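You operate a simulated robot arm through the tools that you are given. There is no shell and no other tool.

You run a simulated two-armed robot. Do the job below in one go: nothing can be reset, and whatever is moved stays where it is left.

## Task
Oil the steel strip on the nest plate, then fit the flange in the black seat and clamp it.
Fine: use the brush and its oil dish, and put the brush back. Set down upright: brush. A coat counts when it lies all over at full strength: go over it till it gets no stronger.

Only the result counts: the job must be done as asked and must still hold three seconds after the hand-in. Knocking over, shifting, dropping, spilling or breaking anything else fails it.

## Robot
Two 7-joint arms with fingered hands on one trunk that stands fixed in place. Base frame: the origin is at the foot of the trunk, x ahead of it, y to its left, z up; the work surface is at about z = 86. Readings come in cm, degrees, newtons and seconds.
The left shoulder is at [5, 21.4, 86.9], the right one opposite. With the tool pointing down near the work surface each hand reaches from about 36 to 88 cm from the base axis, measured 20 degrees to its own side. Payload 3 kg a hand.
The tool frame of a hand sits at the grasp point between the pads (the TCP): z along the fingers, y along the line on which they close. The tips reach 2.6 cm beyond it. Largest opening 13.2 cm; the body of the gripper starts 7.3 cm behind the TCP. The gripper is a hand of 3 fingers: y runs from the thumb to the fingers, the wrist lies at [0, 0, -22.9] in the tool frame, and closing takes about 1.5 s.
Orientation is that of the tool frame in the base frame, as a unit quaternion [x, y, z, w]. With the fingers straight down and closing along the base's y, the tool's x points along the base's -x, its y along +y and its z along -z.

## Interface
- The arms move only by the tool move_arm. It takes "left_commands", "right_commands" or both (then of equal length, played together; a hand with none holds still); each is a list of rows, each an object of numbers (a shift or turn left out is 0, a gripper value left out holds the last): "tx", "ty", "tz": the shift along the base's x, y, z in cm; "rx", "ry", "rz": the turn, a rotation vector about the base's x, y, z in degrees. In form: [{"tx": .., "ty": .., "tz": .., "rx": .., "ry": .., "rz": ..}, ...]. A call has 1 to 20 rows; each row is the pose to reach, as a shift and turn from the pose commanded when the call began. "left_jaw" and "right_jaw" are, for a hand that has rows, the opening in per cent of the stroke, from 0 (shut) to 100 (fully open), set as the call begins (left out, the last holds). Each row takes 0.2 s and may step no farther than 5 cm and 8.6 degrees from the row before; otherwise, or with a gripper value out of range, the whole call is refused. A pose out of reach is approached as far as the arm can. The call stops where the force on the tool passes 60 N (or 10 N more than at its start, if that is more) or the arm is blocked; 0.2 s more then pass. Each finger travels about 7.2 cm/s and halts on what it meets, pressing with about 29 N; the grip force reading is that of the motor and also rises with nothing between the fingers. The clock runs only during rows and for 0.2 s after the last one: add rows that repeat a pose to give the fingers time. The reply holds the time, the measured pose of the TCP, the force on the tool along the base axes, the opening and the grip force, in the units named above and with some noise, with the torque about the TCP (base axes, N m) and any sound that the robot's microphone picked up, and new pictures: "views" is both (left out), scene, wrist or none (wrist: the cameras of the hands that moved).
- Cameras (640 x 400 px; columns grow to the right, rows downward): "scene" is now at [3.24, -2.58, 150.71]; the picture's right is [-0.29, -0.96, 0.00], its down [-0.56, 0.17, -0.81] and it looks along [0.78, -0.23, -0.58] (base axes); focal length 368 px, centre (320, 200). "left" rides on the left gripper at [-6.2, 0.3, -9.2] in its tool frame; the picture's right is [-0.05, -1.00, 0.00], its down [0.83, -0.04, -0.56] and it looks along [0.55, -0.03, 0.83] (tool axes); focal length 230 px, centre (320, 200). "right" rides on the right gripper at [6.2, 0.3, -9.2] in its tool frame; the picture's right is [-0.05, 1.00, 0.00], its down [-0.83, -0.04, -0.56] and it looks along [-0.55, -0.03, 0.83] (tool axes); focal length 230 px, centre (320, 200). There is no depth. A picture from a camera that has moved, and an enlarged one, comes with that camera's place and axes in the base frame and with its lens.
- curl_fingers(finger1, finger2, thumb_bend, hand): sets how far each is bent, from 0 (flat) to 1 (curled in); at 0.3 the hand is open as for a grip, at 0.7 the pads meet at the TCP. One left out holds its place. A second passes; each finger stops where it meets its share of the squeeze, and holds until it gets a number again. A gripper value or a shape takes the hand back. It gives what a move gives, with no picture; readings hold the bend of each and the force on the fingers (four entries, about 0 where the hand has none), thumb and palm.
- preshape(shape, hand): the hand has 3 fingers and takes this shape, open, in about a second: jaw (thumb against the fingers, like two jaws); tri (thumb and two fingers); tip (a fingertip pinch); poke (one finger out to press); point (the index stretched); flat (the hand flat); cup (the hand cupped); fist (a fist). The gripper value then closes the fingers along that shape, each until it touches; the sizes above hold for jaw. It gives what a move gives, with no picture.
- turn_head(pan, tilt): turns the head with the scene camera to pan (to the left, within 86 degrees either way) and tilt (down, from -29 to 69), counted from straight ahead of the robot. It gives what a move gives, and a new picture of the scene camera.
- inspect(camera, box): a new picture of the part [left, top, right, bottom] of that camera's present view, enlarged. It takes no simulated time.
- finish_job(): hands the job in; it is judged then, once.

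Places have to be worked out from the pictures, the camera data and where the tool is seen. Open the grippers and draw the arms clear of the work before you hand the job in, unless the task says otherwise.

The tools are called after "Call:" by a JSON object that holds its "name" and its "arguments". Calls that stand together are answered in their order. move_arm: Moves the arms, as the interface text tells. Its arguments: {"type":"object","properties":{"left_commands":{"type":"array"},"left_jaw":{"type":"number"},"right_commands":{"type":"array"},"right_jaw":{"type":"number"},"views":{"type":"string","enum":["both","scene","wrist","none"]}},"required":[]} The other tools are called the same way: preshape (shape, hand) gives the hand a shape; curl_fingers (finger1, finger2, thumb_bend, hand) moves the fingers one by one; turn_head (pan, tilt) turns the head that bears the scene camera; inspect (camera, box) takes an enlarged picture of a part of a camera's view; finish_job () hands the job in.

At the start:

```text
time_s: 0.0
left_tcp_pos: [53.34, -0.01, 116.43]
left_tcp_rot: [0.187, 0.982, 0.001, 0.0]
left_ft_force: [-0.1, -0.2, -0.1]
left_moment: [0.0, 0.0, -0.02]
left_opening: 13.19
left_grip_force: 0.1
left_shape: jaw
left_bend: [0.3, 0.3, 0.3]
left_finger forces: [0.1, 0.0, 0.0, 0.0, 0.0, 0.0]
right_tcp_pos: [35.15, -40.1, 123.24]
right_tcp_rot: [0.187, 0.982, 0.0, 0.0]
right_ft_force: [0.1, 0.0, 0.4]
right_moment: [-0.01, 0.01, -0.01]
right_opening: 13.2
right_grip_force: 0.1
right_shape: jaw
right_bend: [0.3, 0.3, 0.3]
right_finger forces: [0.1, 0.0, 0.0, 0.0, 0.1, 0.1]
head pan, tilt: [-16.8, 35.7]
```

scene: 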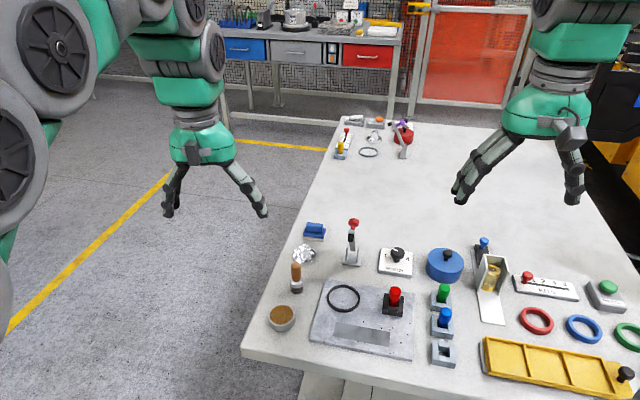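
right: 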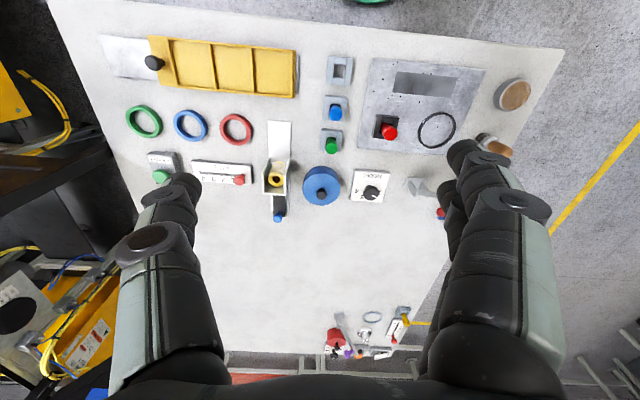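
left: 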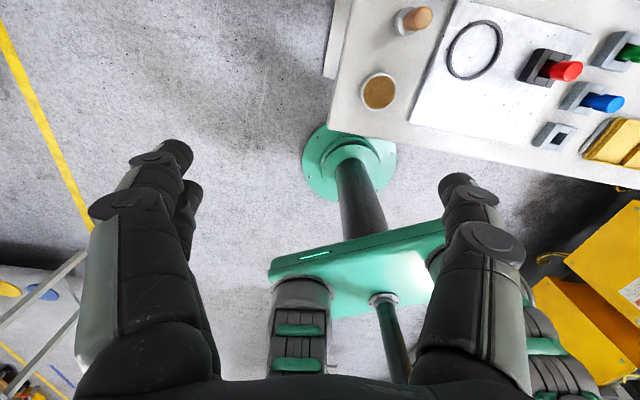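

I start by enlarging the work area in the scene picture to identify the brush, oil dish, strip, flange and black seat.

Call:
{"name": "inspect", "arguments": {"camera": "scene", "box": [240, 200, 480, 370]}}

Call:
{"name": "inspect", "arguments": {"camera": "scene", "box": [400, 220, 640, 400]}}

Call:
{"name": "inspect", "arguments": {"camera": "scene", "box": [320, 105, 430, 175]}}

Call:
{"name": "inspect", "arguments": {"camera": "right", "box": [300, 40, 560, 220]}}

```text
2.35 times, centred on (360, 285) of scene
camera zoom: at [3.24, -2.58, 150.71], right [-0.29, -0.96, 0.0], down [-0.56, 0.17, -0.81], along [0.78, -0.23, -0.58], focal length 865 px, centre (226, 0)
```

zoom: 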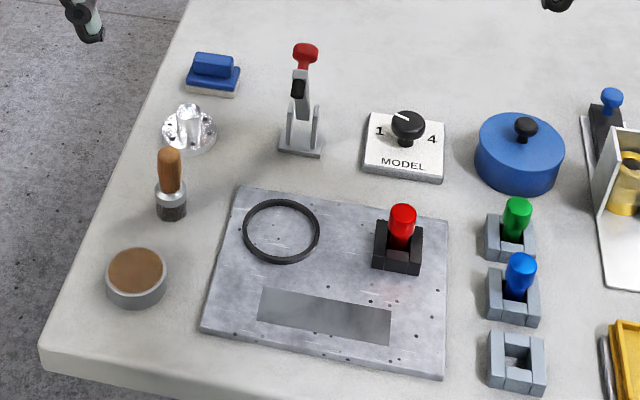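

```text
2.22 times, centred on (520, 310) of scene
camera zoom: at [3.24, -2.58, 150.71], right [-0.29, -0.96, 0.0], down [-0.56, 0.17, -0.81], along [0.78, -0.23, -0.58], focal length 817 px, centre (-124, -44)
```

zoom: 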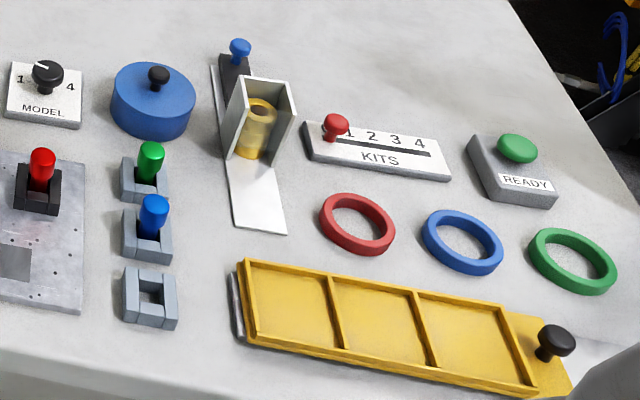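

```text
5.71 times, centred on (375, 140) of scene
camera zoom: at [3.24, -2.58, 150.71], right [-0.29, -0.96, 0.0], down [-0.56, 0.17, -0.81], along [0.78, -0.23, -0.58], focal length 2100 px, centre (6, 543)
```

zoom: 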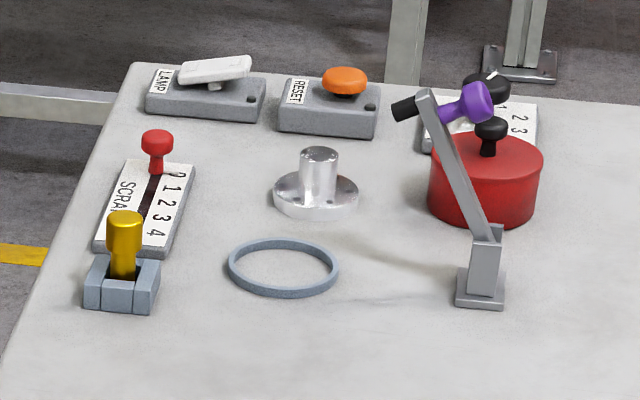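

```text
2.22 times, centred on (430, 130) of right
camera zoom: at [29.54, -37.52, 132.48], right [0.41, 0.91, 0.0], down [0.76, -0.34, 0.56], along [0.51, -0.23, -0.83], focal length 511 px, centre (76, 356)
```

zoom: 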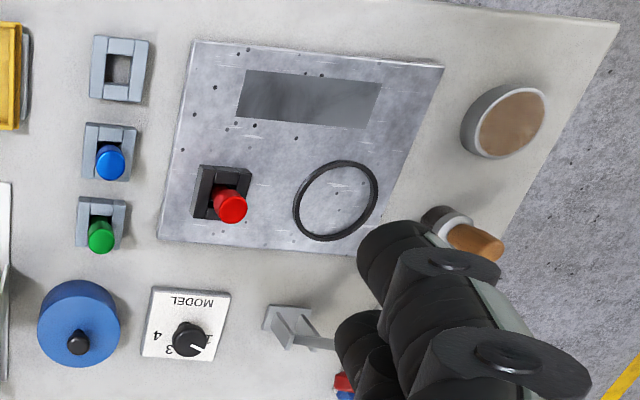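

The near flange sits at about (67,-18), the black ring seat at (51,-22) on the plate, the brush at (58,-13.5), the dish at (49.5,-8.5), and a red-knobbed toggle clamp at (62,-28). I move the left arm out of the way and bring the right hand over the area for a closer look.

Call:
{"name": "move_arm", "arguments": {"left_commands": [{"ty": 4.5}, {"ty": 9}, {"ty": 13.5}, {"ty": 18}, {"ty": 22.5}, {"ty": 27}], "right_commands": [{"tx": 0.5, "ty": 3, "rz": 3.6}, {"tx": 1, "ty": 6, "rz": 7.2}, {"tx": 1.5, "ty": 9, "rz": 10.8}, {"tx": 2, "ty": 12, "rz": 14.4}, {"tx": 2.5, "ty": 15, "rz": 18}, {"tx": 3, "ty": 18, "rz": 21.6}]}}

```text
time_s: 1.4
left_tcp_pos: [53.41, 26.89, 116.22]
left_tcp_rot: [0.187, 0.982, 0.0, -0.001]
left_ft_force: [-0.7, 0.3, 0.2]
left_moment: [-0.05, -0.01, 0.0]
left_opening: 13.2
left_grip_force: 0.0
left_shape: jaw
left_bend: [0.3, 0.3, 0.3]
left_finger forces: [0.0, 0.0, 0.0, 0.0, 0.0, 0.1]
right_tcp_pos: [38.15, -22.0, 123.44]
right_tcp_rot: [-0.001, 1.0, 0.0, 0.0]
right_ft_force: [0.7, 0.2, 0.0]
right_moment: [0.04, -0.01, -0.01]
right_opening: 13.19
right_grip_force: 0.2
right_shape: jaw
right_bend: [0.3, 0.3, 0.3]
right_finger forces: [0.1, 0.0, 0.0, 0.0, 0.1, 0.0]
head pan, tilt: [-16.8, 35.7]
camera right: at [31.98, -21.59, 132.59], right [0.05, 1.0, 0.0], down [0.83, -0.04, 0.56], along [0.56, -0.03, -0.83], focal length 230 px, centre (320, 200)
camera left: at [59.22, 24.84, 125.55], right [-0.32, -0.95, 0.0], down [-0.79, 0.26, 0.55], along [-0.53, 0.18, -0.83], focal length 230 px, centre (320, 200)
```

scene: 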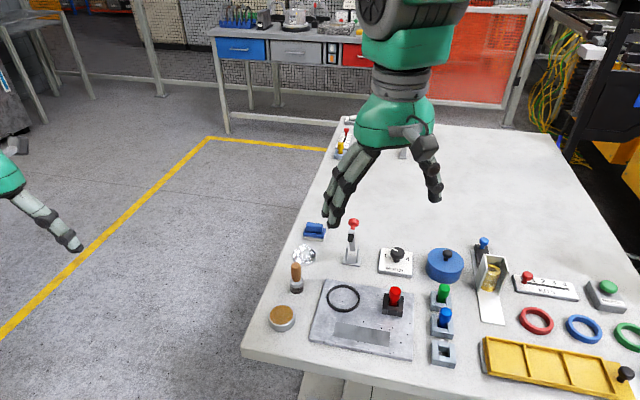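
right: 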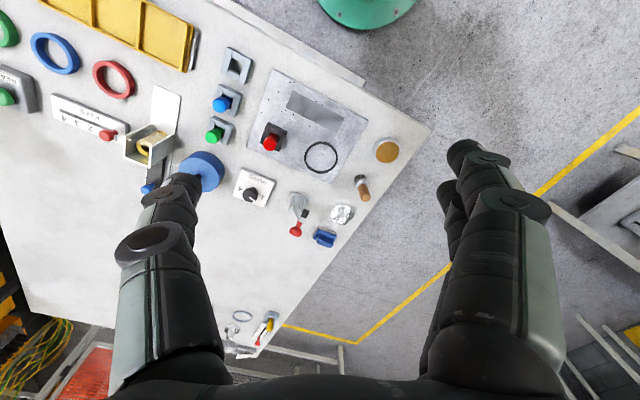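
left: 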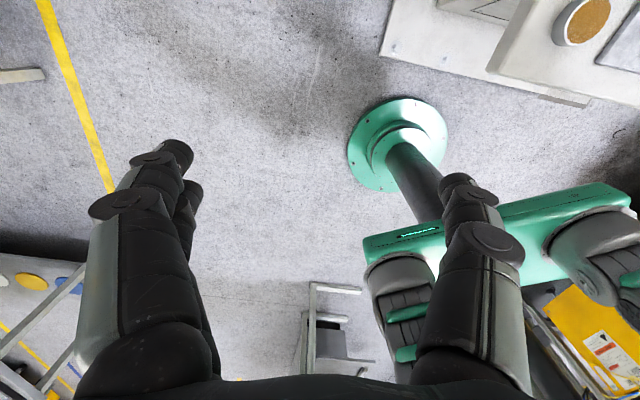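

The view is clear now; I enlarge the right camera's picture to get precise locations.

Call:
{"name": "inspect", "arguments": {"camera": "right", "box": [220, 60, 420, 185]}}

Call:
{"name": "inspect", "arguments": {"camera": "right", "box": [270, 130, 400, 250]}}

Call:
{"name": "inspect", "arguments": {"camera": "scene", "box": [270, 210, 430, 310]}}

```text
3.20 times, centred on (320, 122) of right
camera zoom: at [31.98, -21.59, 132.59], right [0.05, 1.0, 0.0], down [0.83, -0.04, 0.56], along [0.56, -0.03, -0.83], focal length 736 px, centre (320, 448)
```

zoom: 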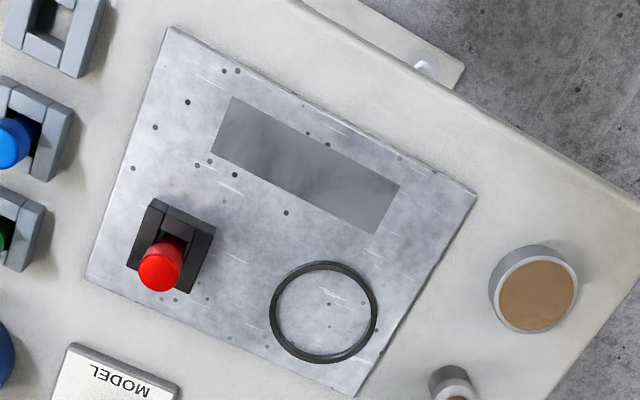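

```text
3.33 times, centred on (335, 190) of right
camera zoom: at [31.98, -21.59, 132.59], right [0.05, 1.0, 0.0], down [0.83, -0.04, 0.56], along [0.56, -0.03, -0.83], focal length 767 px, centre (270, 233)
```

zoom: 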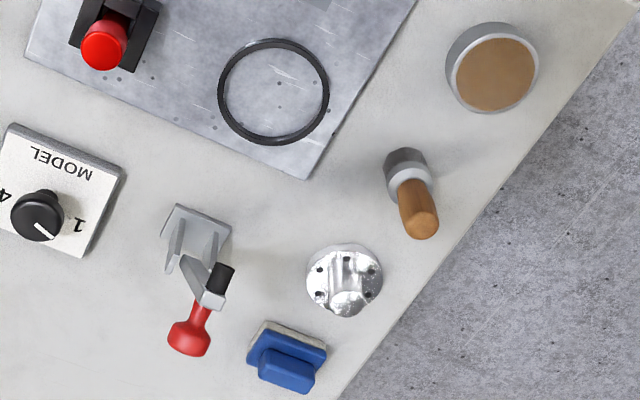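

```text
4.00 times, centred on (350, 260) of scene
camera zoom: at [3.24, -2.58, 150.71], right [-0.29, -0.96, 0.0], down [-0.56, 0.17, -0.81], along [0.78, -0.23, -0.58], focal length 1470 px, centre (200, -40)
```

zoom: 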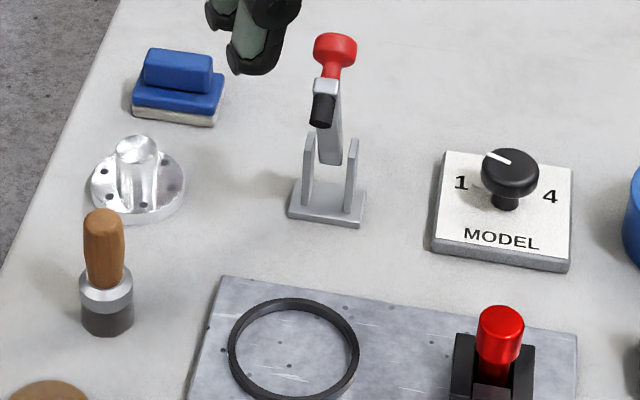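

Cross-checking both cameras: brush upright at (58.0,-13.7) with handle top about z 93.7, dish at (50.8,-8.8) with rim about z 87.5, strip centre about (42.6,-22.9). I move the right hand above the brush at a safe height.

Call:
{"name": "move_arm", "arguments": {"right_commands": [{"tx": 3.3, "ty": 1.4, "tz": -2}, {"tx": 6.6, "ty": 2.8, "tz": -4}, {"tx": 9.9, "ty": 4.2, "tz": -6}, {"tx": 13.2, "ty": 5.6, "tz": -8.5}, {"tx": 16.5, "ty": 7, "tz": -11}, {"tx": 19.85, "ty": 8.3, "tz": -13.4}, {"tx": 19.85, "ty": 8.3, "tz": -15.4}]}}

```text
time_s: 3.0
left_tcp_pos: [53.42, 26.91, 116.11]
left_tcp_rot: [0.187, 0.982, -0.001, 0.0]
left_ft_force: [0.6, 0.1, -0.2]
left_moment: [0.01, -0.02, 0.0]
left_opening: 13.19
left_grip_force: 0.0
left_shape: jaw
left_bend: [0.3, 0.3, 0.3]
left_finger forces: [0.0, 0.0, 0.0, 0.0, 0.0, 0.0]
right_tcp_pos: [58.07, -14.01, 108.11]
right_tcp_rot: [-0.001, 1.0, 0.0, 0.0]
right_ft_force: [0.0, -0.4, 0.5]
right_moment: [-0.02, 0.0, 0.0]
right_opening: 13.19
right_grip_force: 0.0
right_shape: jaw
right_bend: [0.3, 0.3, 0.3]
right_finger forces: [0.0, 0.0, 0.0, 0.0, 0.0, 0.0]
head pan, tilt: [-16.8, 35.7]
camera right: at [51.83, -13.59, 117.25], right [0.05, 1.0, 0.0], down [0.83, -0.04, 0.56], along [0.56, -0.03, -0.83], focal length 230 px, centre (320, 200)
```

scene: 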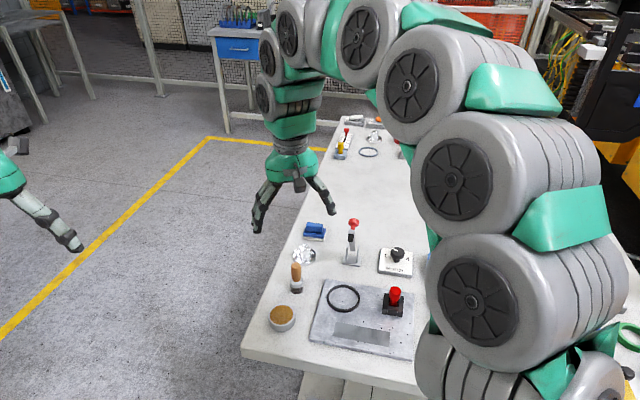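
right: 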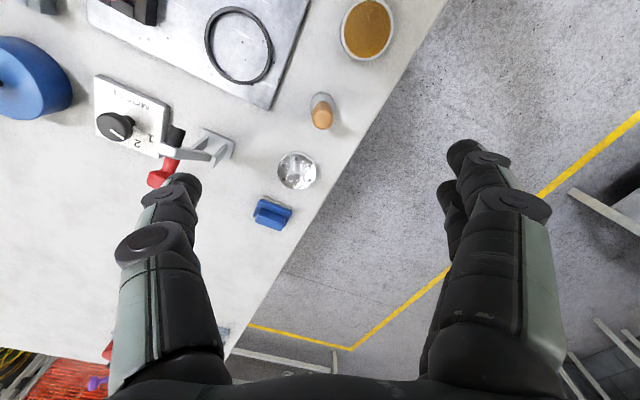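

The brush handle sits at about (57.8,-13.7), right under the grasp point. I narrow the opening and descend around the handle to z about 91.5.

Call:
{"name": "move_arm", "arguments": {"right_commands": [{"tx": -0.1, "tz": -2.5}, {"tx": -0.1, "tz": -5}, {"tx": -0.1, "tz": -7.5}, {"tx": -0.1, "tz": -10}, {"tx": -0.1, "tz": -12}, {"tx": -0.1, "tz": -14}, {"tx": -0.1, "tz": -15.5}, {"tx": -0.1, "tz": -16.5}, {"tx": -0.1, "tz": -16.5}], "right_jaw": 55}}

```text
time_s: 5.0
left_tcp_pos: [53.39, 26.88, 116.27]
left_tcp_rot: [0.187, 0.982, 0.0, 0.0]
left_ft_force: [-0.6, 0.6, 0.3]
left_moment: [0.01, -0.02, 0.0]
left_opening: 13.18
left_grip_force: 0.0
left_shape: jaw
left_bend: [0.3, 0.3, 0.3]
left_finger forces: [0.0, 0.0, 0.1, 0.0, 0.0, 0.0]
right_tcp_pos: [58.07, -13.69, 91.52]
right_tcp_rot: [-0.001, 1.0, 0.0, 0.0]
right_ft_force: [0.1, 0.0, -0.4]
right_moment: [0.01, 0.01, 0.0]
right_opening: 7.32
right_grip_force: 0.0
right_shape: jaw
right_bend: [0.72, 0.72, 0.7]
right_finger forces: [0.1, 0.0, 0.0, 0.1, 0.0, 0.0]
head pan, tilt: [-16.8, 35.7]
camera right: at [51.76, -13.43, 100.65], right [0.05, 1.0, 0.0], down [0.83, -0.04, 0.56], along [0.55, -0.03, -0.83], focal length 230 px, centre (320, 200)
```

scene: 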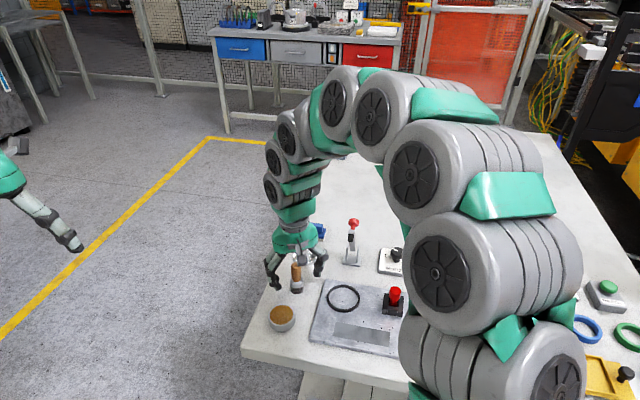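
right: 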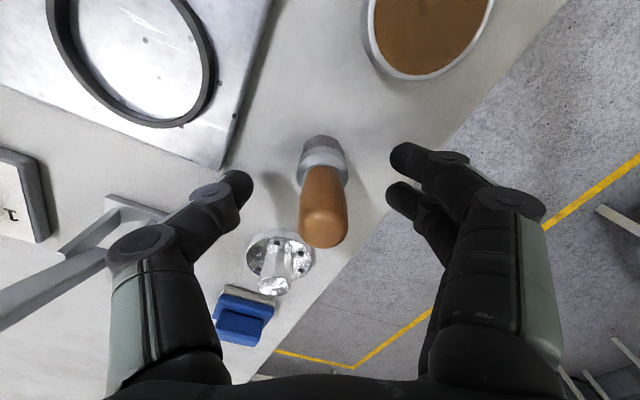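

The handle is centred between thumb and fingers. I close the grip on it.

Call:
{"name": "move_arm", "arguments": {"right_commands": [{}, {}, {}, {}, {}, {}, {}], "right_jaw": 0, "views": "wrist"}}

```text
time_s: 6.6
left_tcp_pos: [53.42, 26.86, 116.23]
left_tcp_rot: [0.186, 0.982, -0.001, 0.0]
left_ft_force: [-0.9, -0.1, 0.7]
left_moment: [-0.05, -0.02, -0.01]
left_opening: 13.2
left_grip_force: 0.0
left_shape: jaw
left_bend: [0.3, 0.3, 0.3]
left_finger forces: [0.0, 0.1, 0.1, 0.0, 0.0, 0.1]
right_tcp_pos: [57.87, -13.73, 91.45]
right_tcp_rot: [0.0, 1.0, 0.0, 0.0]
right_ft_force: [-0.4, 3.1, 8.2]
right_moment: [0.34, 0.07, -0.01]
right_opening: 1.34
right_grip_force: 28.4
right_shape: jaw
right_bend: [0.71, 0.71, 0.7]
right_finger forces: [14.5, 14.6, 0.0, 0.0, 25.1, 0.0]
head pan, tilt: [-16.8, 35.7]
camera right: at [51.76, -13.41, 100.68], right [0.05, 1.0, 0.0], down [0.83, -0.04, 0.56], along [0.55, -0.03, -0.83], focal length 230 px, centre (320, 200)
```

right: 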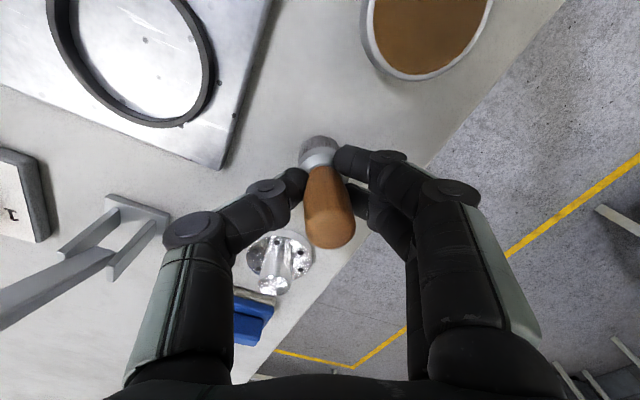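

The grip holds (28 N, opening 1.3 cm). I lift the brush straight up.

Call:
{"name": "move_arm", "arguments": {"right_commands": [{"tz": 1}, {"tz": 2.5}, {"tz": 4}, {"tz": 5.5}, {"tz": 7}, {"tz": 7}]}}

```text
time_s: 8.0
left_tcp_pos: [53.33, 26.93, 116.13]
left_tcp_rot: [0.187, 0.982, 0.001, 0.0]
left_ft_force: [0.3, -0.4, 0.0]
left_moment: [0.0, 0.0, 0.01]
left_opening: 13.19
left_grip_force: 0.0
left_shape: jaw
left_bend: [0.3, 0.3, 0.3]
left_finger forces: [0.0, 0.1, 0.0, 0.0, 0.1, 0.0]
right_tcp_pos: [57.94, -13.74, 98.43]
right_tcp_rot: [-0.001, 1.0, 0.0, 0.0]
right_ft_force: [-0.4, 0.1, -1.9]
right_moment: [0.0, 0.02, 0.0]
right_opening: 1.3
right_grip_force: 29.3
right_shape: jaw
right_bend: [0.71, 0.71, 0.71]
right_finger forces: [14.2, 14.4, 0.0, 0.0, 25.8, 0.0]
head pan, tilt: [-16.8, 35.7]
camera right: at [51.75, -13.43, 107.54], right [0.05, 1.0, 0.0], down [0.83, -0.04, 0.56], along [0.56, -0.03, -0.83], focal length 230 px, centre (320, 200)
```

scene: 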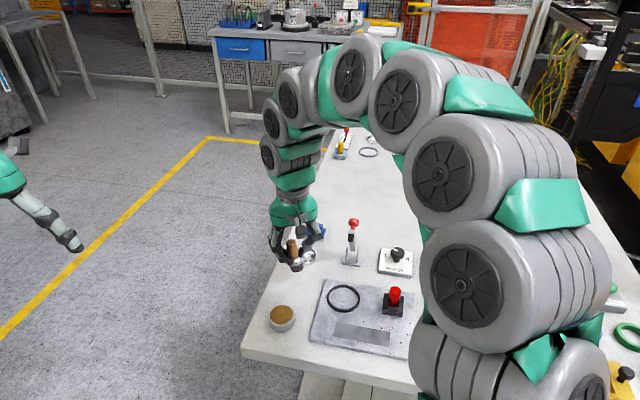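
right: 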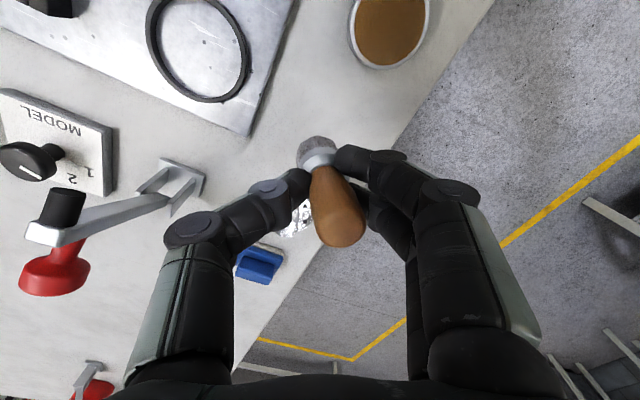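

The brush is in hand and looks slightly tilted; I zoom in on it and the dish to judge.

Call:
{"name": "inspect", "arguments": {"camera": "right", "box": [250, 0, 450, 260]}}

Call:
{"name": "inspect", "arguments": {"camera": "scene", "box": [230, 220, 360, 340]}}

```text
1.54 times, centred on (350, 130) of right
camera zoom: at [51.75, -13.43, 107.54], right [0.05, 1.0, 0.0], down [0.83, -0.04, 0.56], along [0.56, -0.03, -0.83], focal length 354 px, centre (274, 308)
```

zoom: 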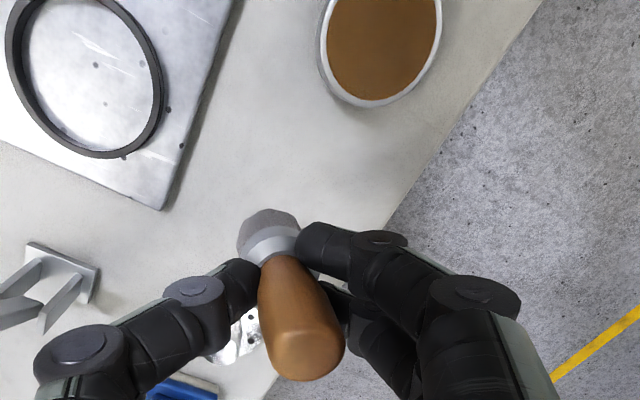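

```text
3.33 times, centred on (295, 280) of scene
camera zoom: at [3.24, -2.58, 150.71], right [-0.29, -0.96, 0.0], down [-0.56, 0.17, -0.81], along [0.78, -0.23, -0.58], focal length 1225 px, centre (403, -67)
```

zoom: 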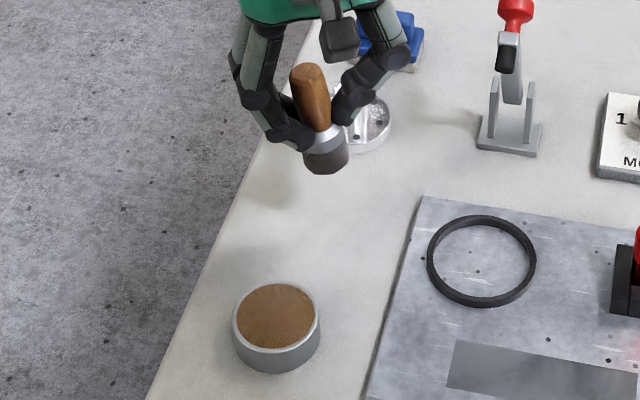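

The brush leans about 8° (top toward +y), with its bristle end near the TCP axis. I correct by turning the hand +8° about x and carry it over the dish centre at (50.9,-8.8).

Call:
{"name": "move_arm", "arguments": {"right_commands": [{"tx": -1.4, "ty": 0.9, "rx": 2}, {"tx": -2.8, "ty": 1.8, "rx": 4}, {"tx": -4.2, "ty": 2.7, "rx": 6}, {"tx": -5.6, "ty": 3.6, "rx": 8}, {"tx": -6.8, "ty": 4.4, "rx": 8}, {"tx": -6.8, "ty": 4.4, "rx": 8}]}}

Call:
{"name": "inspect", "arguments": {"camera": "scene", "box": [230, 220, 360, 340]}}

Call:
{"name": "inspect", "arguments": {"camera": "right", "box": [220, 80, 420, 270]}}

```text
time_s: 9.4
left_tcp_pos: [53.36, 26.82, 116.19]
left_tcp_rot: [0.187, 0.982, 0.0, 0.0]
left_ft_force: [0.1, -0.2, 0.3]
left_moment: [-0.01, 0.0, -0.04]
left_opening: 13.17
left_grip_force: 0.0
left_shape: jaw
left_bend: [0.3, 0.3, 0.3]
left_finger forces: [0.0, 0.1, 0.0, 0.1, 0.0, 0.0]
right_tcp_pos: [51.03, -9.38, 98.41]
right_tcp_rot: [-0.001, 0.998, 0.07, 0.0]
right_ft_force: [0.0, 0.7, -1.4]
right_moment: [0.0, 0.02, 0.04]
right_opening: 1.28
right_grip_force: 29.0
right_shape: jaw
right_bend: [0.71, 0.71, 0.71]
right_finger forces: [14.1, 14.5, 0.1, 0.0, 26.5, 0.1]
head pan, tilt: [-16.8, 35.7]
camera right: at [44.94, -10.45, 107.48], right [0.05, 0.99, 0.14], down [0.83, -0.12, 0.54], along [0.55, 0.09, -0.83], focal length 230 px, centre (320, 200)
```

scene: 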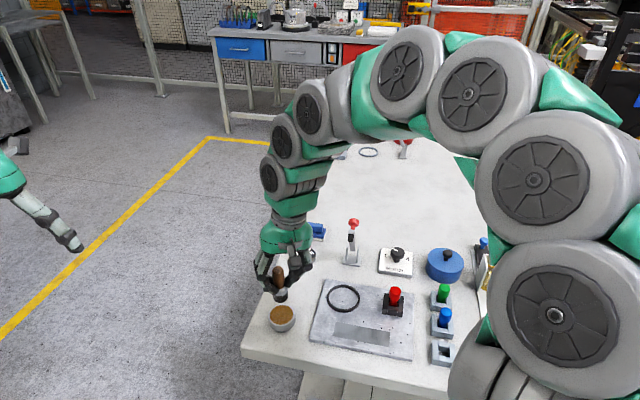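
right: 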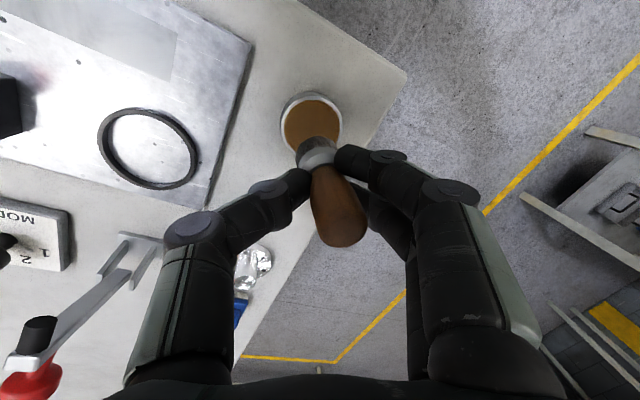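

```text
3.33 times, centred on (295, 280) of scene
camera zoom: at [3.24, -2.58, 150.71], right [-0.29, -0.96, 0.0], down [-0.56, 0.17, -0.81], along [0.78, -0.23, -0.58], focal length 1225 px, centre (403, -67)
```

zoom: 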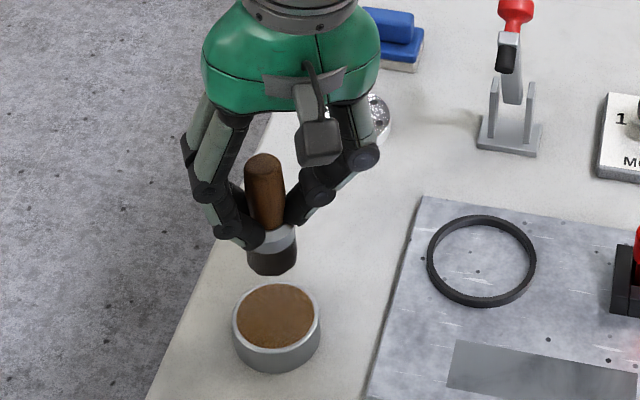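

```text
2.11 times, centred on (320, 175) of right
camera zoom: at [44.94, -10.45, 107.48], right [0.05, 0.99, 0.14], down [0.83, -0.12, 0.54], along [0.55, 0.09, -0.83], focal length 484 px, centre (320, 253)
```

zoom: 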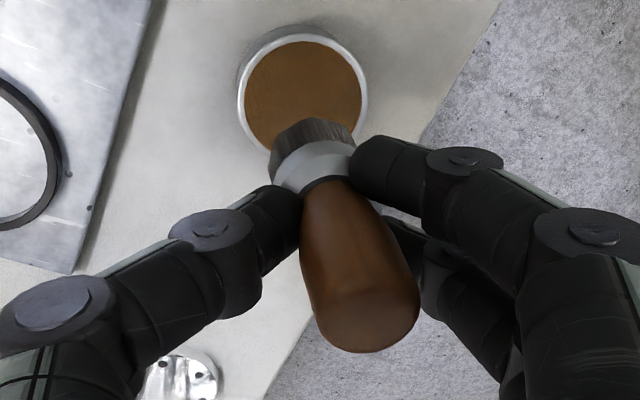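

The brush is upright and over the dish centre (within 0.3 cm). I lower it gently into the oil.

Call:
{"name": "move_arm", "arguments": {"right_commands": [{"tx": 0.1, "ty": 0.15, "tz": -1.5}, {"tx": 0.1, "ty": 0.15, "tz": -3}, {"tx": 0.1, "ty": 0.15, "tz": -4.2}, {"tx": 0.1, "ty": 0.15, "tz": -5}, {"tx": 0.1, "ty": 0.15, "tz": -5.5}, {"tx": 0.1, "ty": 0.15, "tz": -5.8}, {"tx": 0.1, "ty": 0.15, "tz": -5.8}]}}

Call:
{"name": "inspect", "arguments": {"camera": "scene", "box": [230, 220, 360, 340]}}

```text
time_s: 10.7
left_tcp_pos: [53.46, 26.94, 116.27]
left_tcp_rot: [0.187, 0.982, 0.0, 0.0]
left_ft_force: [0.9, -0.4, 0.5]
left_moment: [-0.02, -0.02, -0.01]
left_opening: 13.19
left_grip_force: 0.0
left_shape: jaw
left_bend: [0.3, 0.3, 0.3]
left_finger forces: [0.0, 0.0, 0.1, 0.1, 0.0, 0.0]
right_tcp_pos: [51.49, -9.25, 93.2]
right_tcp_rot: [0.0, 0.998, 0.07, 0.004]
right_ft_force: [-3.0, -3.6, 27.1]
right_moment: [0.1, 0.05, 0.0]
right_opening: 1.66
right_grip_force: 29.1
right_shape: jaw
right_bend: [0.71, 0.72, 0.72]
right_finger forces: [20.4, 19.9, 0.1, 0.1, 39.6, 0.1]
head pan, tilt: [-16.8, 35.7]
stopped in row 6 (right hand): the force on the tool passed its limit at 69 N (the readings are from after the stop); the commanded pose is now the measured one
camera right: at [45.16, -10.24, 102.21], right [0.05, 0.99, 0.14], down [0.83, -0.12, 0.55], along [0.56, 0.09, -0.82], focal length 230 px, centre (320, 200)
```

scene: 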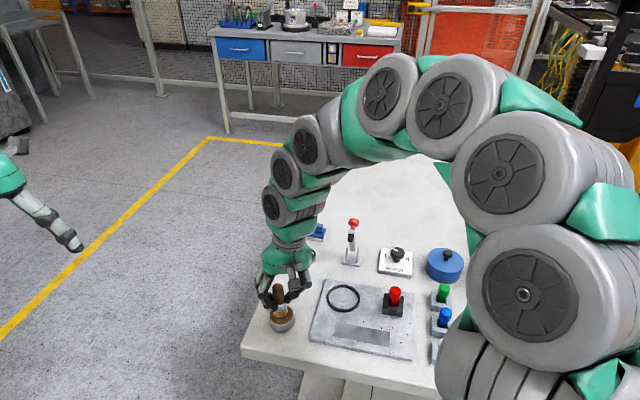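
right: 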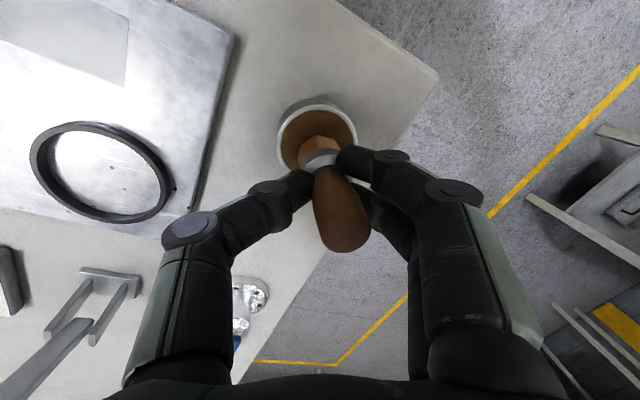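

```text
3.33 times, centred on (295, 280) of scene
camera zoom: at [3.21, -2.58, 150.71], right [-0.29, -0.96, 0.0], down [-0.56, 0.17, -0.81], along [0.78, -0.23, -0.58], focal length 1225 px, centre (403, -67)
```

zoom: 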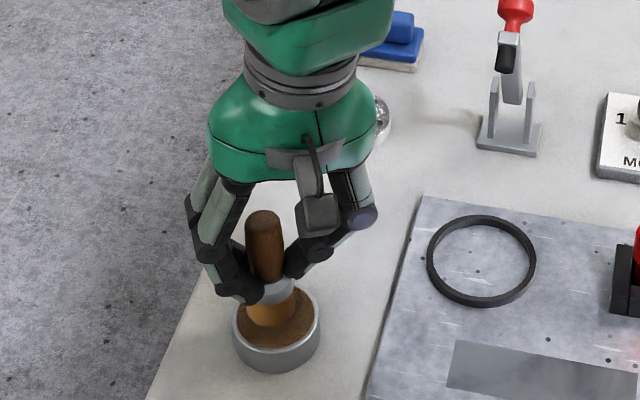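

The bristles are wetted (golden) and touched bottom sooner than expected (stop at 69 N). I raise slowly and check how the brush sits now.

Call:
{"name": "move_arm", "arguments": {"right_commands": [{"tz": 0.4}, {"tz": 0.8}, {"tz": 1.6}, {"tz": 2.8}, {"tz": 4}, {"tz": 5}, {"tz": 5}]}}

Call:
{"name": "inspect", "arguments": {"camera": "scene", "box": [230, 220, 360, 340]}}

Call:
{"name": "inspect", "arguments": {"camera": "right", "box": [220, 80, 420, 270]}}

```text
time_s: 12.3
left_tcp_pos: [53.49, 26.93, 116.39]
left_tcp_rot: [0.187, 0.982, 0.001, 0.0]
left_ft_force: [0.4, -0.2, 0.3]
left_moment: [0.02, 0.01, 0.0]
left_opening: 13.21
left_grip_force: 0.1
left_shape: jaw
left_bend: [0.3, 0.3, 0.3]
left_finger forces: [0.0, 0.0, 0.0, 0.0, 0.0, 0.1]
right_tcp_pos: [51.45, -9.22, 97.93]
right_tcp_rot: [-0.001, 0.998, 0.069, 0.004]
right_ft_force: [0.5, -0.1, -0.6]
right_moment: [-0.02, -0.01, 0.0]
right_opening: 1.4
right_grip_force: 29.1
right_shape: jaw
right_bend: [0.71, 0.71, 0.72]
right_finger forces: [14.5, 15.0, 0.0, 0.1, 27.4, 0.1]
head pan, tilt: [-16.8, 35.7]
camera right: at [45.22, -10.22, 107.08], right [0.05, 0.99, 0.14], down [0.83, -0.12, 0.55], along [0.56, 0.09, -0.82], focal length 230 px, centre (320, 200)
```

scene: 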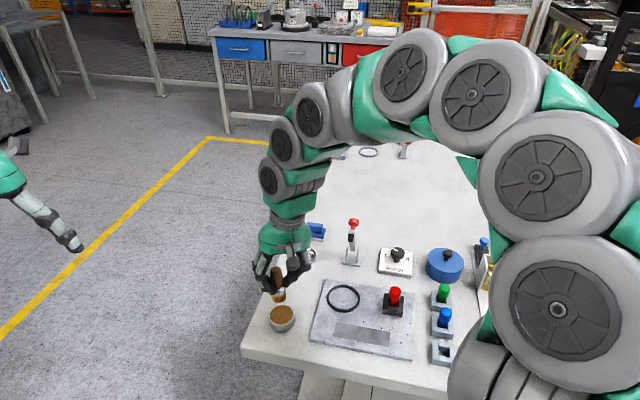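
right: 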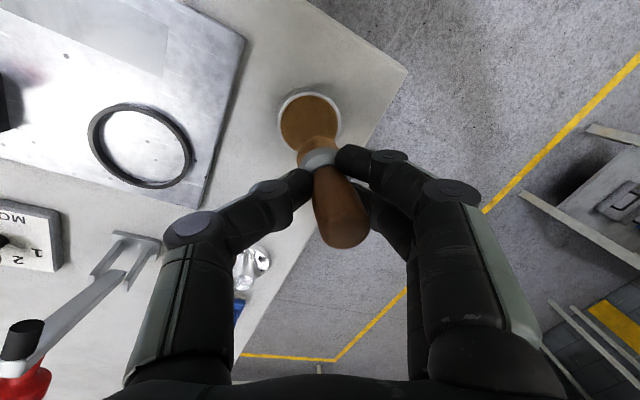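

```text
3.33 times, centred on (295, 280) of scene
camera zoom: at [3.24, -2.58, 150.71], right [-0.29, -0.96, 0.0], down [-0.56, 0.17, -0.81], along [0.78, -0.23, -0.58], focal length 1225 px, centre (403, -67)
```

zoom: 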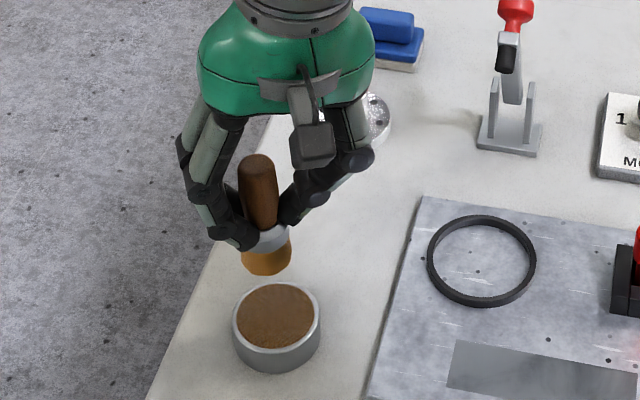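

```text
2.11 times, centred on (320, 175) of right
camera zoom: at [45.22, -10.22, 107.08], right [0.05, 0.99, 0.14], down [0.83, -0.12, 0.55], along [0.56, 0.09, -0.82], focal length 484 px, centre (320, 253)
```

zoom: 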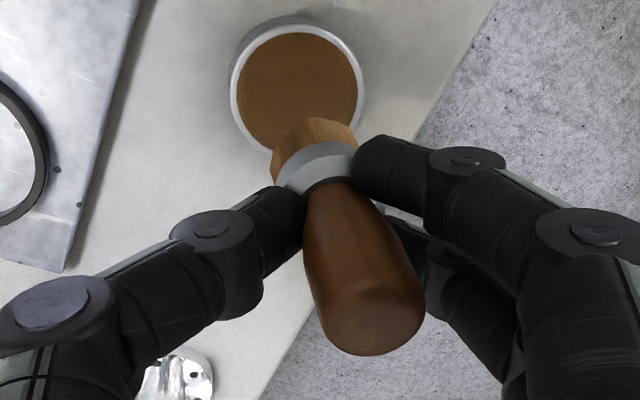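

The bristles carry oil and the brush is upright; its tip is about (-0.4,+0.55,-5.4) from the TCP. I carry it to the near-left end of the strip, hovering about 3 cm above it.

Call:
{"name": "move_arm", "arguments": {"right_commands": [{"tx": -1.5, "ty": -2.4}, {"tx": -3, "ty": -4.9}, {"tx": -4.5, "ty": -7.3}, {"tx": -6.1, "ty": -9.85}, {"tx": -6.1, "ty": -9.85, "tz": -1.5}, {"tx": -6.1, "ty": -9.85, "tz": -2.5}, {"tx": -6.1, "ty": -9.85, "tz": -2.5}]}}

Call:
{"name": "inspect", "arguments": {"camera": "scene", "box": [290, 260, 420, 370]}}

Call:
{"name": "inspect", "arguments": {"camera": "right", "box": [180, 30, 420, 260]}}

```text
time_s: 13.9
left_tcp_pos: [53.41, 26.76, 116.15]
left_tcp_rot: [0.187, 0.982, 0.0, 0.0]
left_ft_force: [-0.7, -0.1, -0.8]
left_moment: [0.0, 0.02, 0.05]
left_opening: 13.22
left_grip_force: 0.0
left_shape: jaw
left_bend: [0.3, 0.3, 0.3]
left_finger forces: [0.1, 0.0, 0.1, 0.0, 0.0, 0.1]
right_tcp_pos: [45.4, -18.96, 95.38]
right_tcp_rot: [0.0, 0.998, 0.07, 0.002]
right_ft_force: [0.3, -0.4, -0.7]
right_moment: [-0.01, 0.02, 0.0]
right_opening: 1.43
right_grip_force: 29.1
right_shape: jaw
right_bend: [0.71, 0.71, 0.72]
right_finger forces: [14.6, 14.7, 0.1, 0.1, 27.3, 0.1]
head pan, tilt: [-16.8, 35.7]
camera right: at [39.09, -19.98, 104.49], right [0.05, 0.99, 0.14], down [0.83, -0.12, 0.55], along [0.56, 0.09, -0.82], focal length 230 px, centre (320, 200)
```

scene: 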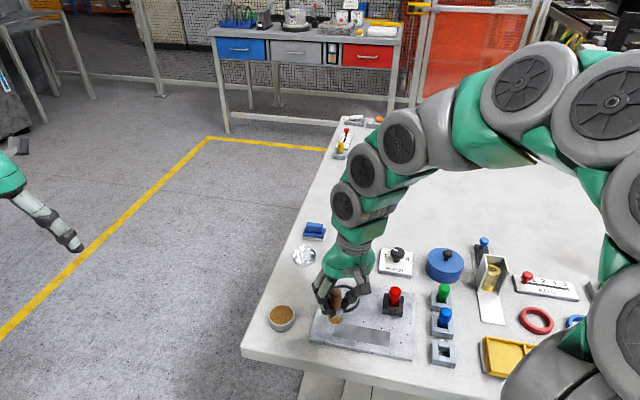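
right: 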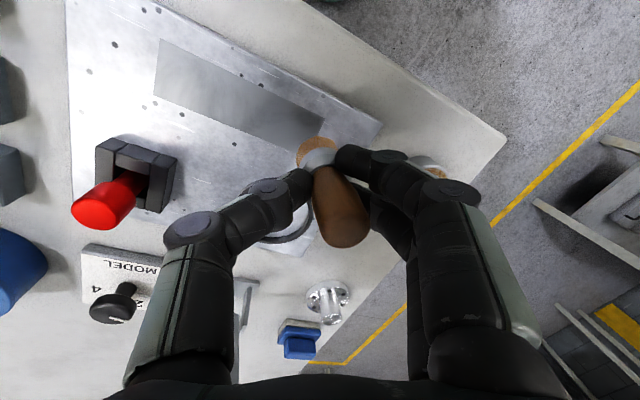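

```text
3.64 times, centred on (355, 315) of scene
camera zoom: at [3.24, -2.58, 150.71], right [-0.29, -0.96, 0.0], down [-0.56, 0.17, -0.81], along [0.78, -0.23, -0.58], focal length 1336 px, centre (193, -218)
```

zoom: 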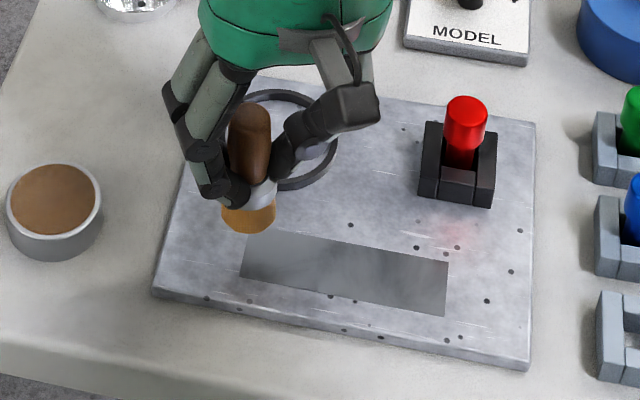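

```text
1.74 times, centred on (300, 145) of right
camera zoom: at [39.09, -19.98, 104.49], right [0.05, 0.99, 0.14], down [0.83, -0.12, 0.55], along [0.56, 0.09, -0.82], focal length 400 px, centre (355, 296)
```

zoom: 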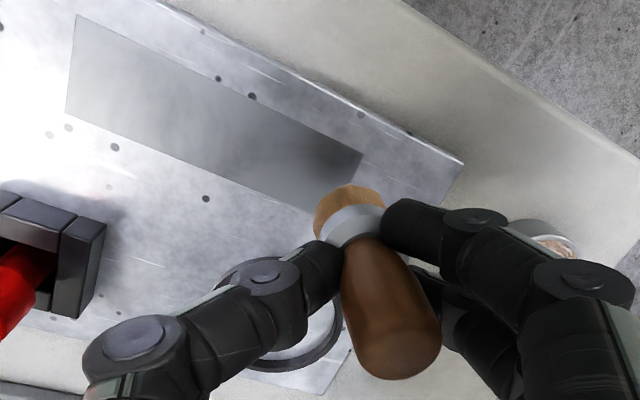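

The tip hovers over the strip's end at about (44.9,-18.4). I descend in small steps to feel the surface.

Call:
{"name": "move_arm", "arguments": {"right_commands": [{"tz": -0.8}, {"tz": -1.4}, {"tz": -1.8}, {"tz": -2.0}, {"tz": -2.1}, {"tz": -2.2}, {"tz": -2.2}], "views": "none"}}

```text
time_s: 15.5
left_tcp_pos: [53.43, 26.96, 116.23]
left_tcp_rot: [0.187, 0.982, 0.001, -0.001]
left_ft_force: [0.1, 0.8, 0.1]
left_moment: [0.0, 0.01, -0.01]
left_opening: 13.21
left_grip_force: 0.0
left_shape: jaw
left_bend: [0.3, 0.3, 0.3]
left_finger forces: [0.1, 0.0, 0.0, 0.0, 0.1, 0.1]
right_tcp_pos: [45.22, -19.07, 93.35]
right_tcp_rot: [-0.001, 0.998, 0.07, 0.003]
right_ft_force: [-0.2, -0.7, -1.1]
right_moment: [-0.01, 0.01, 0.01]
right_opening: 1.4
right_grip_force: 29.0
right_shape: jaw
right_bend: [0.71, 0.71, 0.72]
right_finger forces: [14.4, 14.7, 0.0, 0.0, 27.3, 0.0]
head pan, tilt: [-16.8, 35.7]
```

No contact yet at z 93.35; I go down another 0.6 cm in 0.1–0.2 cm steps.

Call:
{"name": "move_arm", "arguments": {"right_commands": [{"tz": -0.2}, {"tz": -0.35}, {"tz": -0.5}, {"tz": -0.6}, {"tz": -0.6}], "views": "none"}}

```text
time_s: 16.7
left_tcp_pos: [53.5, 26.72, 116.2]
left_tcp_rot: [0.187, 0.982, 0.0, 0.0]
left_ft_force: [-0.2, 0.2, -0.1]
left_moment: [-0.01, -0.02, 0.01]
left_opening: 13.17
left_grip_force: 0.1
left_shape: jaw
left_bend: [0.3, 0.3, 0.3]
left_finger forces: [0.0, 0.0, 0.0, 0.1, 0.0, 0.0]
right_tcp_pos: [45.29, -19.05, 92.6]
right_tcp_rot: [0.0, 0.998, 0.069, 0.003]
right_ft_force: [-0.1, 0.2, -0.8]
right_moment: [0.03, -0.03, -0.01]
right_opening: 1.39
right_grip_force: 28.8
right_shape: jaw
right_bend: [0.71, 0.71, 0.72]
right_finger forces: [14.5, 14.7, 0.0, 0.0, 27.2, 0.0]
head pan, tilt: [-16.8, 35.7]
```

Still free at z 92.6; I continue in finer steps.

Call:
{"name": "move_arm", "arguments": {"right_commands": [{"tz": -0.15}, {"tz": -0.25}, {"tz": -0.35}, {"tz": -0.35}]}}

Call:
{"name": "inspect", "arguments": {"camera": "scene", "box": [290, 260, 420, 370]}}

```text
time_s: 17.7
left_tcp_pos: [53.34, 26.86, 116.18]
left_tcp_rot: [0.186, 0.983, 0.0, 0.0]
left_ft_force: [-0.4, -0.2, -1.0]
left_moment: [0.0, 0.0, 0.0]
left_opening: 13.18
left_grip_force: 0.0
left_shape: jaw
left_bend: [0.3, 0.3, 0.3]
left_finger forces: [0.0, 0.1, 0.1, 0.0, 0.0, 0.1]
right_tcp_pos: [45.3, -19.18, 92.45]
right_tcp_rot: [0.0, 0.998, 0.07, 0.004]
right_ft_force: [-0.6, -1.0, 6.5]
right_moment: [0.17, 0.02, 0.02]
right_opening: 1.4
right_grip_force: 28.8
right_shape: jaw
right_bend: [0.71, 0.71, 0.72]
right_finger forces: [15.0, 14.6, 0.0, 0.0, 28.1, 0.0]
head pan, tilt: [-16.8, 35.7]
camera right: at [39.03, -20.1, 101.45], right [0.05, 0.99, 0.14], down [0.83, -0.12, 0.55], along [0.56, 0.09, -0.82], focal length 230 px, centre (320, 200)
```

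scene: 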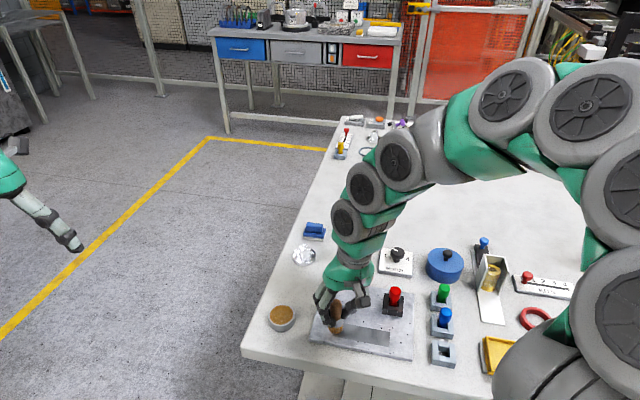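
right: 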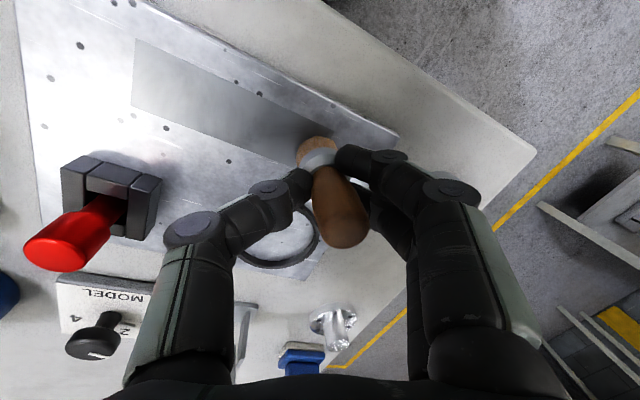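

```text
3.64 times, centred on (355, 315) of scene
camera zoom: at [3.24, -2.58, 150.71], right [-0.29, -0.96, 0.0], down [-0.56, 0.17, -0.81], along [0.78, -0.23, -0.58], focal length 1336 px, centre (193, -218)
```

zoom: 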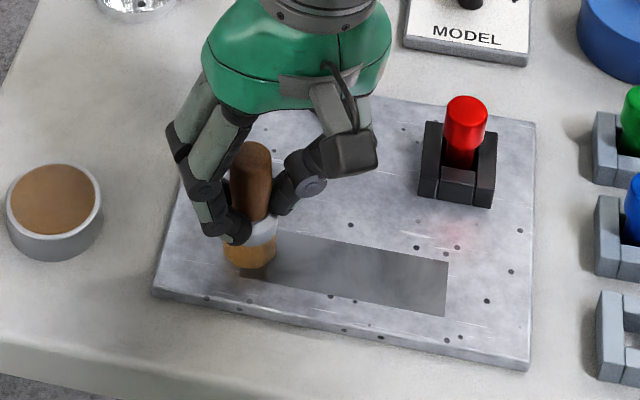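

Light contact (about 6.5 N) at z 92.4 with the tip at (44.8,-18.5). I make the first centre-line stroke along the strip to the far end.

Call:
{"name": "move_arm", "arguments": {"right_commands": [{"tx": -0.49, "ty": -1.17}, {"tx": -1.22, "ty": -2.48}, {"tx": -1.96, "ty": -3.79}, {"tx": -2.69, "ty": -5.1}, {"tx": -3.43, "ty": -6.41}, {"tx": -4.16, "ty": -7.71}, {"tx": -4.85, "ty": -8.93}, {"tx": -4.85, "ty": -8.93}]}}

Call:
{"name": "inspect", "arguments": {"camera": "scene", "box": [290, 260, 420, 370]}}

```text
time_s: 19.5
left_tcp_pos: [53.34, 26.93, 116.19]
left_tcp_rot: [0.186, 0.982, 0.0, 0.0]
left_ft_force: [-0.5, -0.3, 0.0]
left_moment: [-0.02, -0.02, 0.0]
left_opening: 13.2
left_grip_force: 0.1
left_shape: jaw
left_bend: [0.3, 0.3, 0.3]
left_finger forces: [0.0, 0.1, 0.0, 0.0, 0.1, 0.1]
right_tcp_pos: [40.51, -27.89, 92.42]
right_tcp_rot: [-0.001, 0.998, 0.07, 0.004]
right_ft_force: [0.2, 0.3, -0.7]
right_moment: [0.01, 0.0, 0.03]
right_opening: 1.39
right_grip_force: 28.7
right_shape: jaw
right_bend: [0.71, 0.71, 0.72]
right_finger forces: [14.6, 14.9, 0.0, 0.0, 27.6, 0.0]
head pan, tilt: [-16.8, 35.7]
camera right: at [34.25, -28.88, 101.48], right [0.05, 0.99, 0.14], down [0.83, -0.12, 0.55], along [0.56, 0.09, -0.82], focal length 230 px, centre (320, 200)
```

scene: 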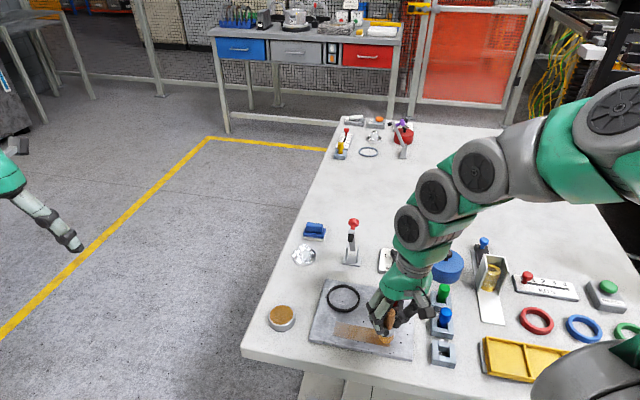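
right: 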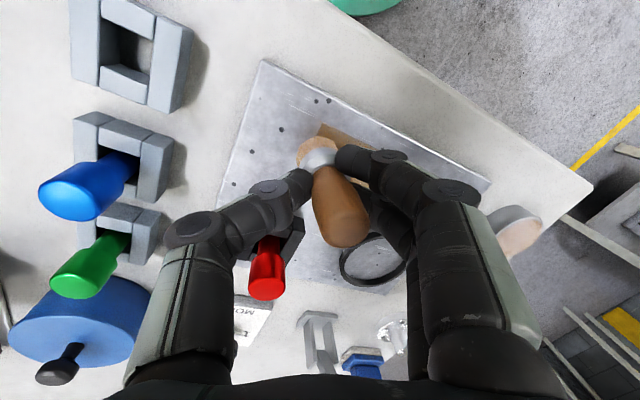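

```text
3.64 times, centred on (355, 315) of scene
camera zoom: at [3.24, -2.58, 150.71], right [-0.29, -0.96, 0.0], down [-0.56, 0.17, -0.81], along [0.78, -0.23, -0.58], focal length 1336 px, centre (193, -218)
```

zoom: 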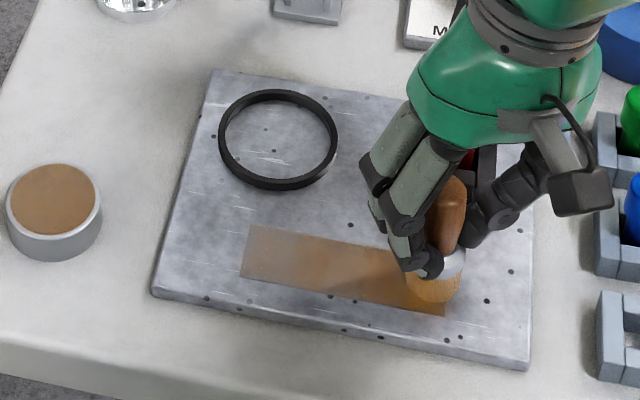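

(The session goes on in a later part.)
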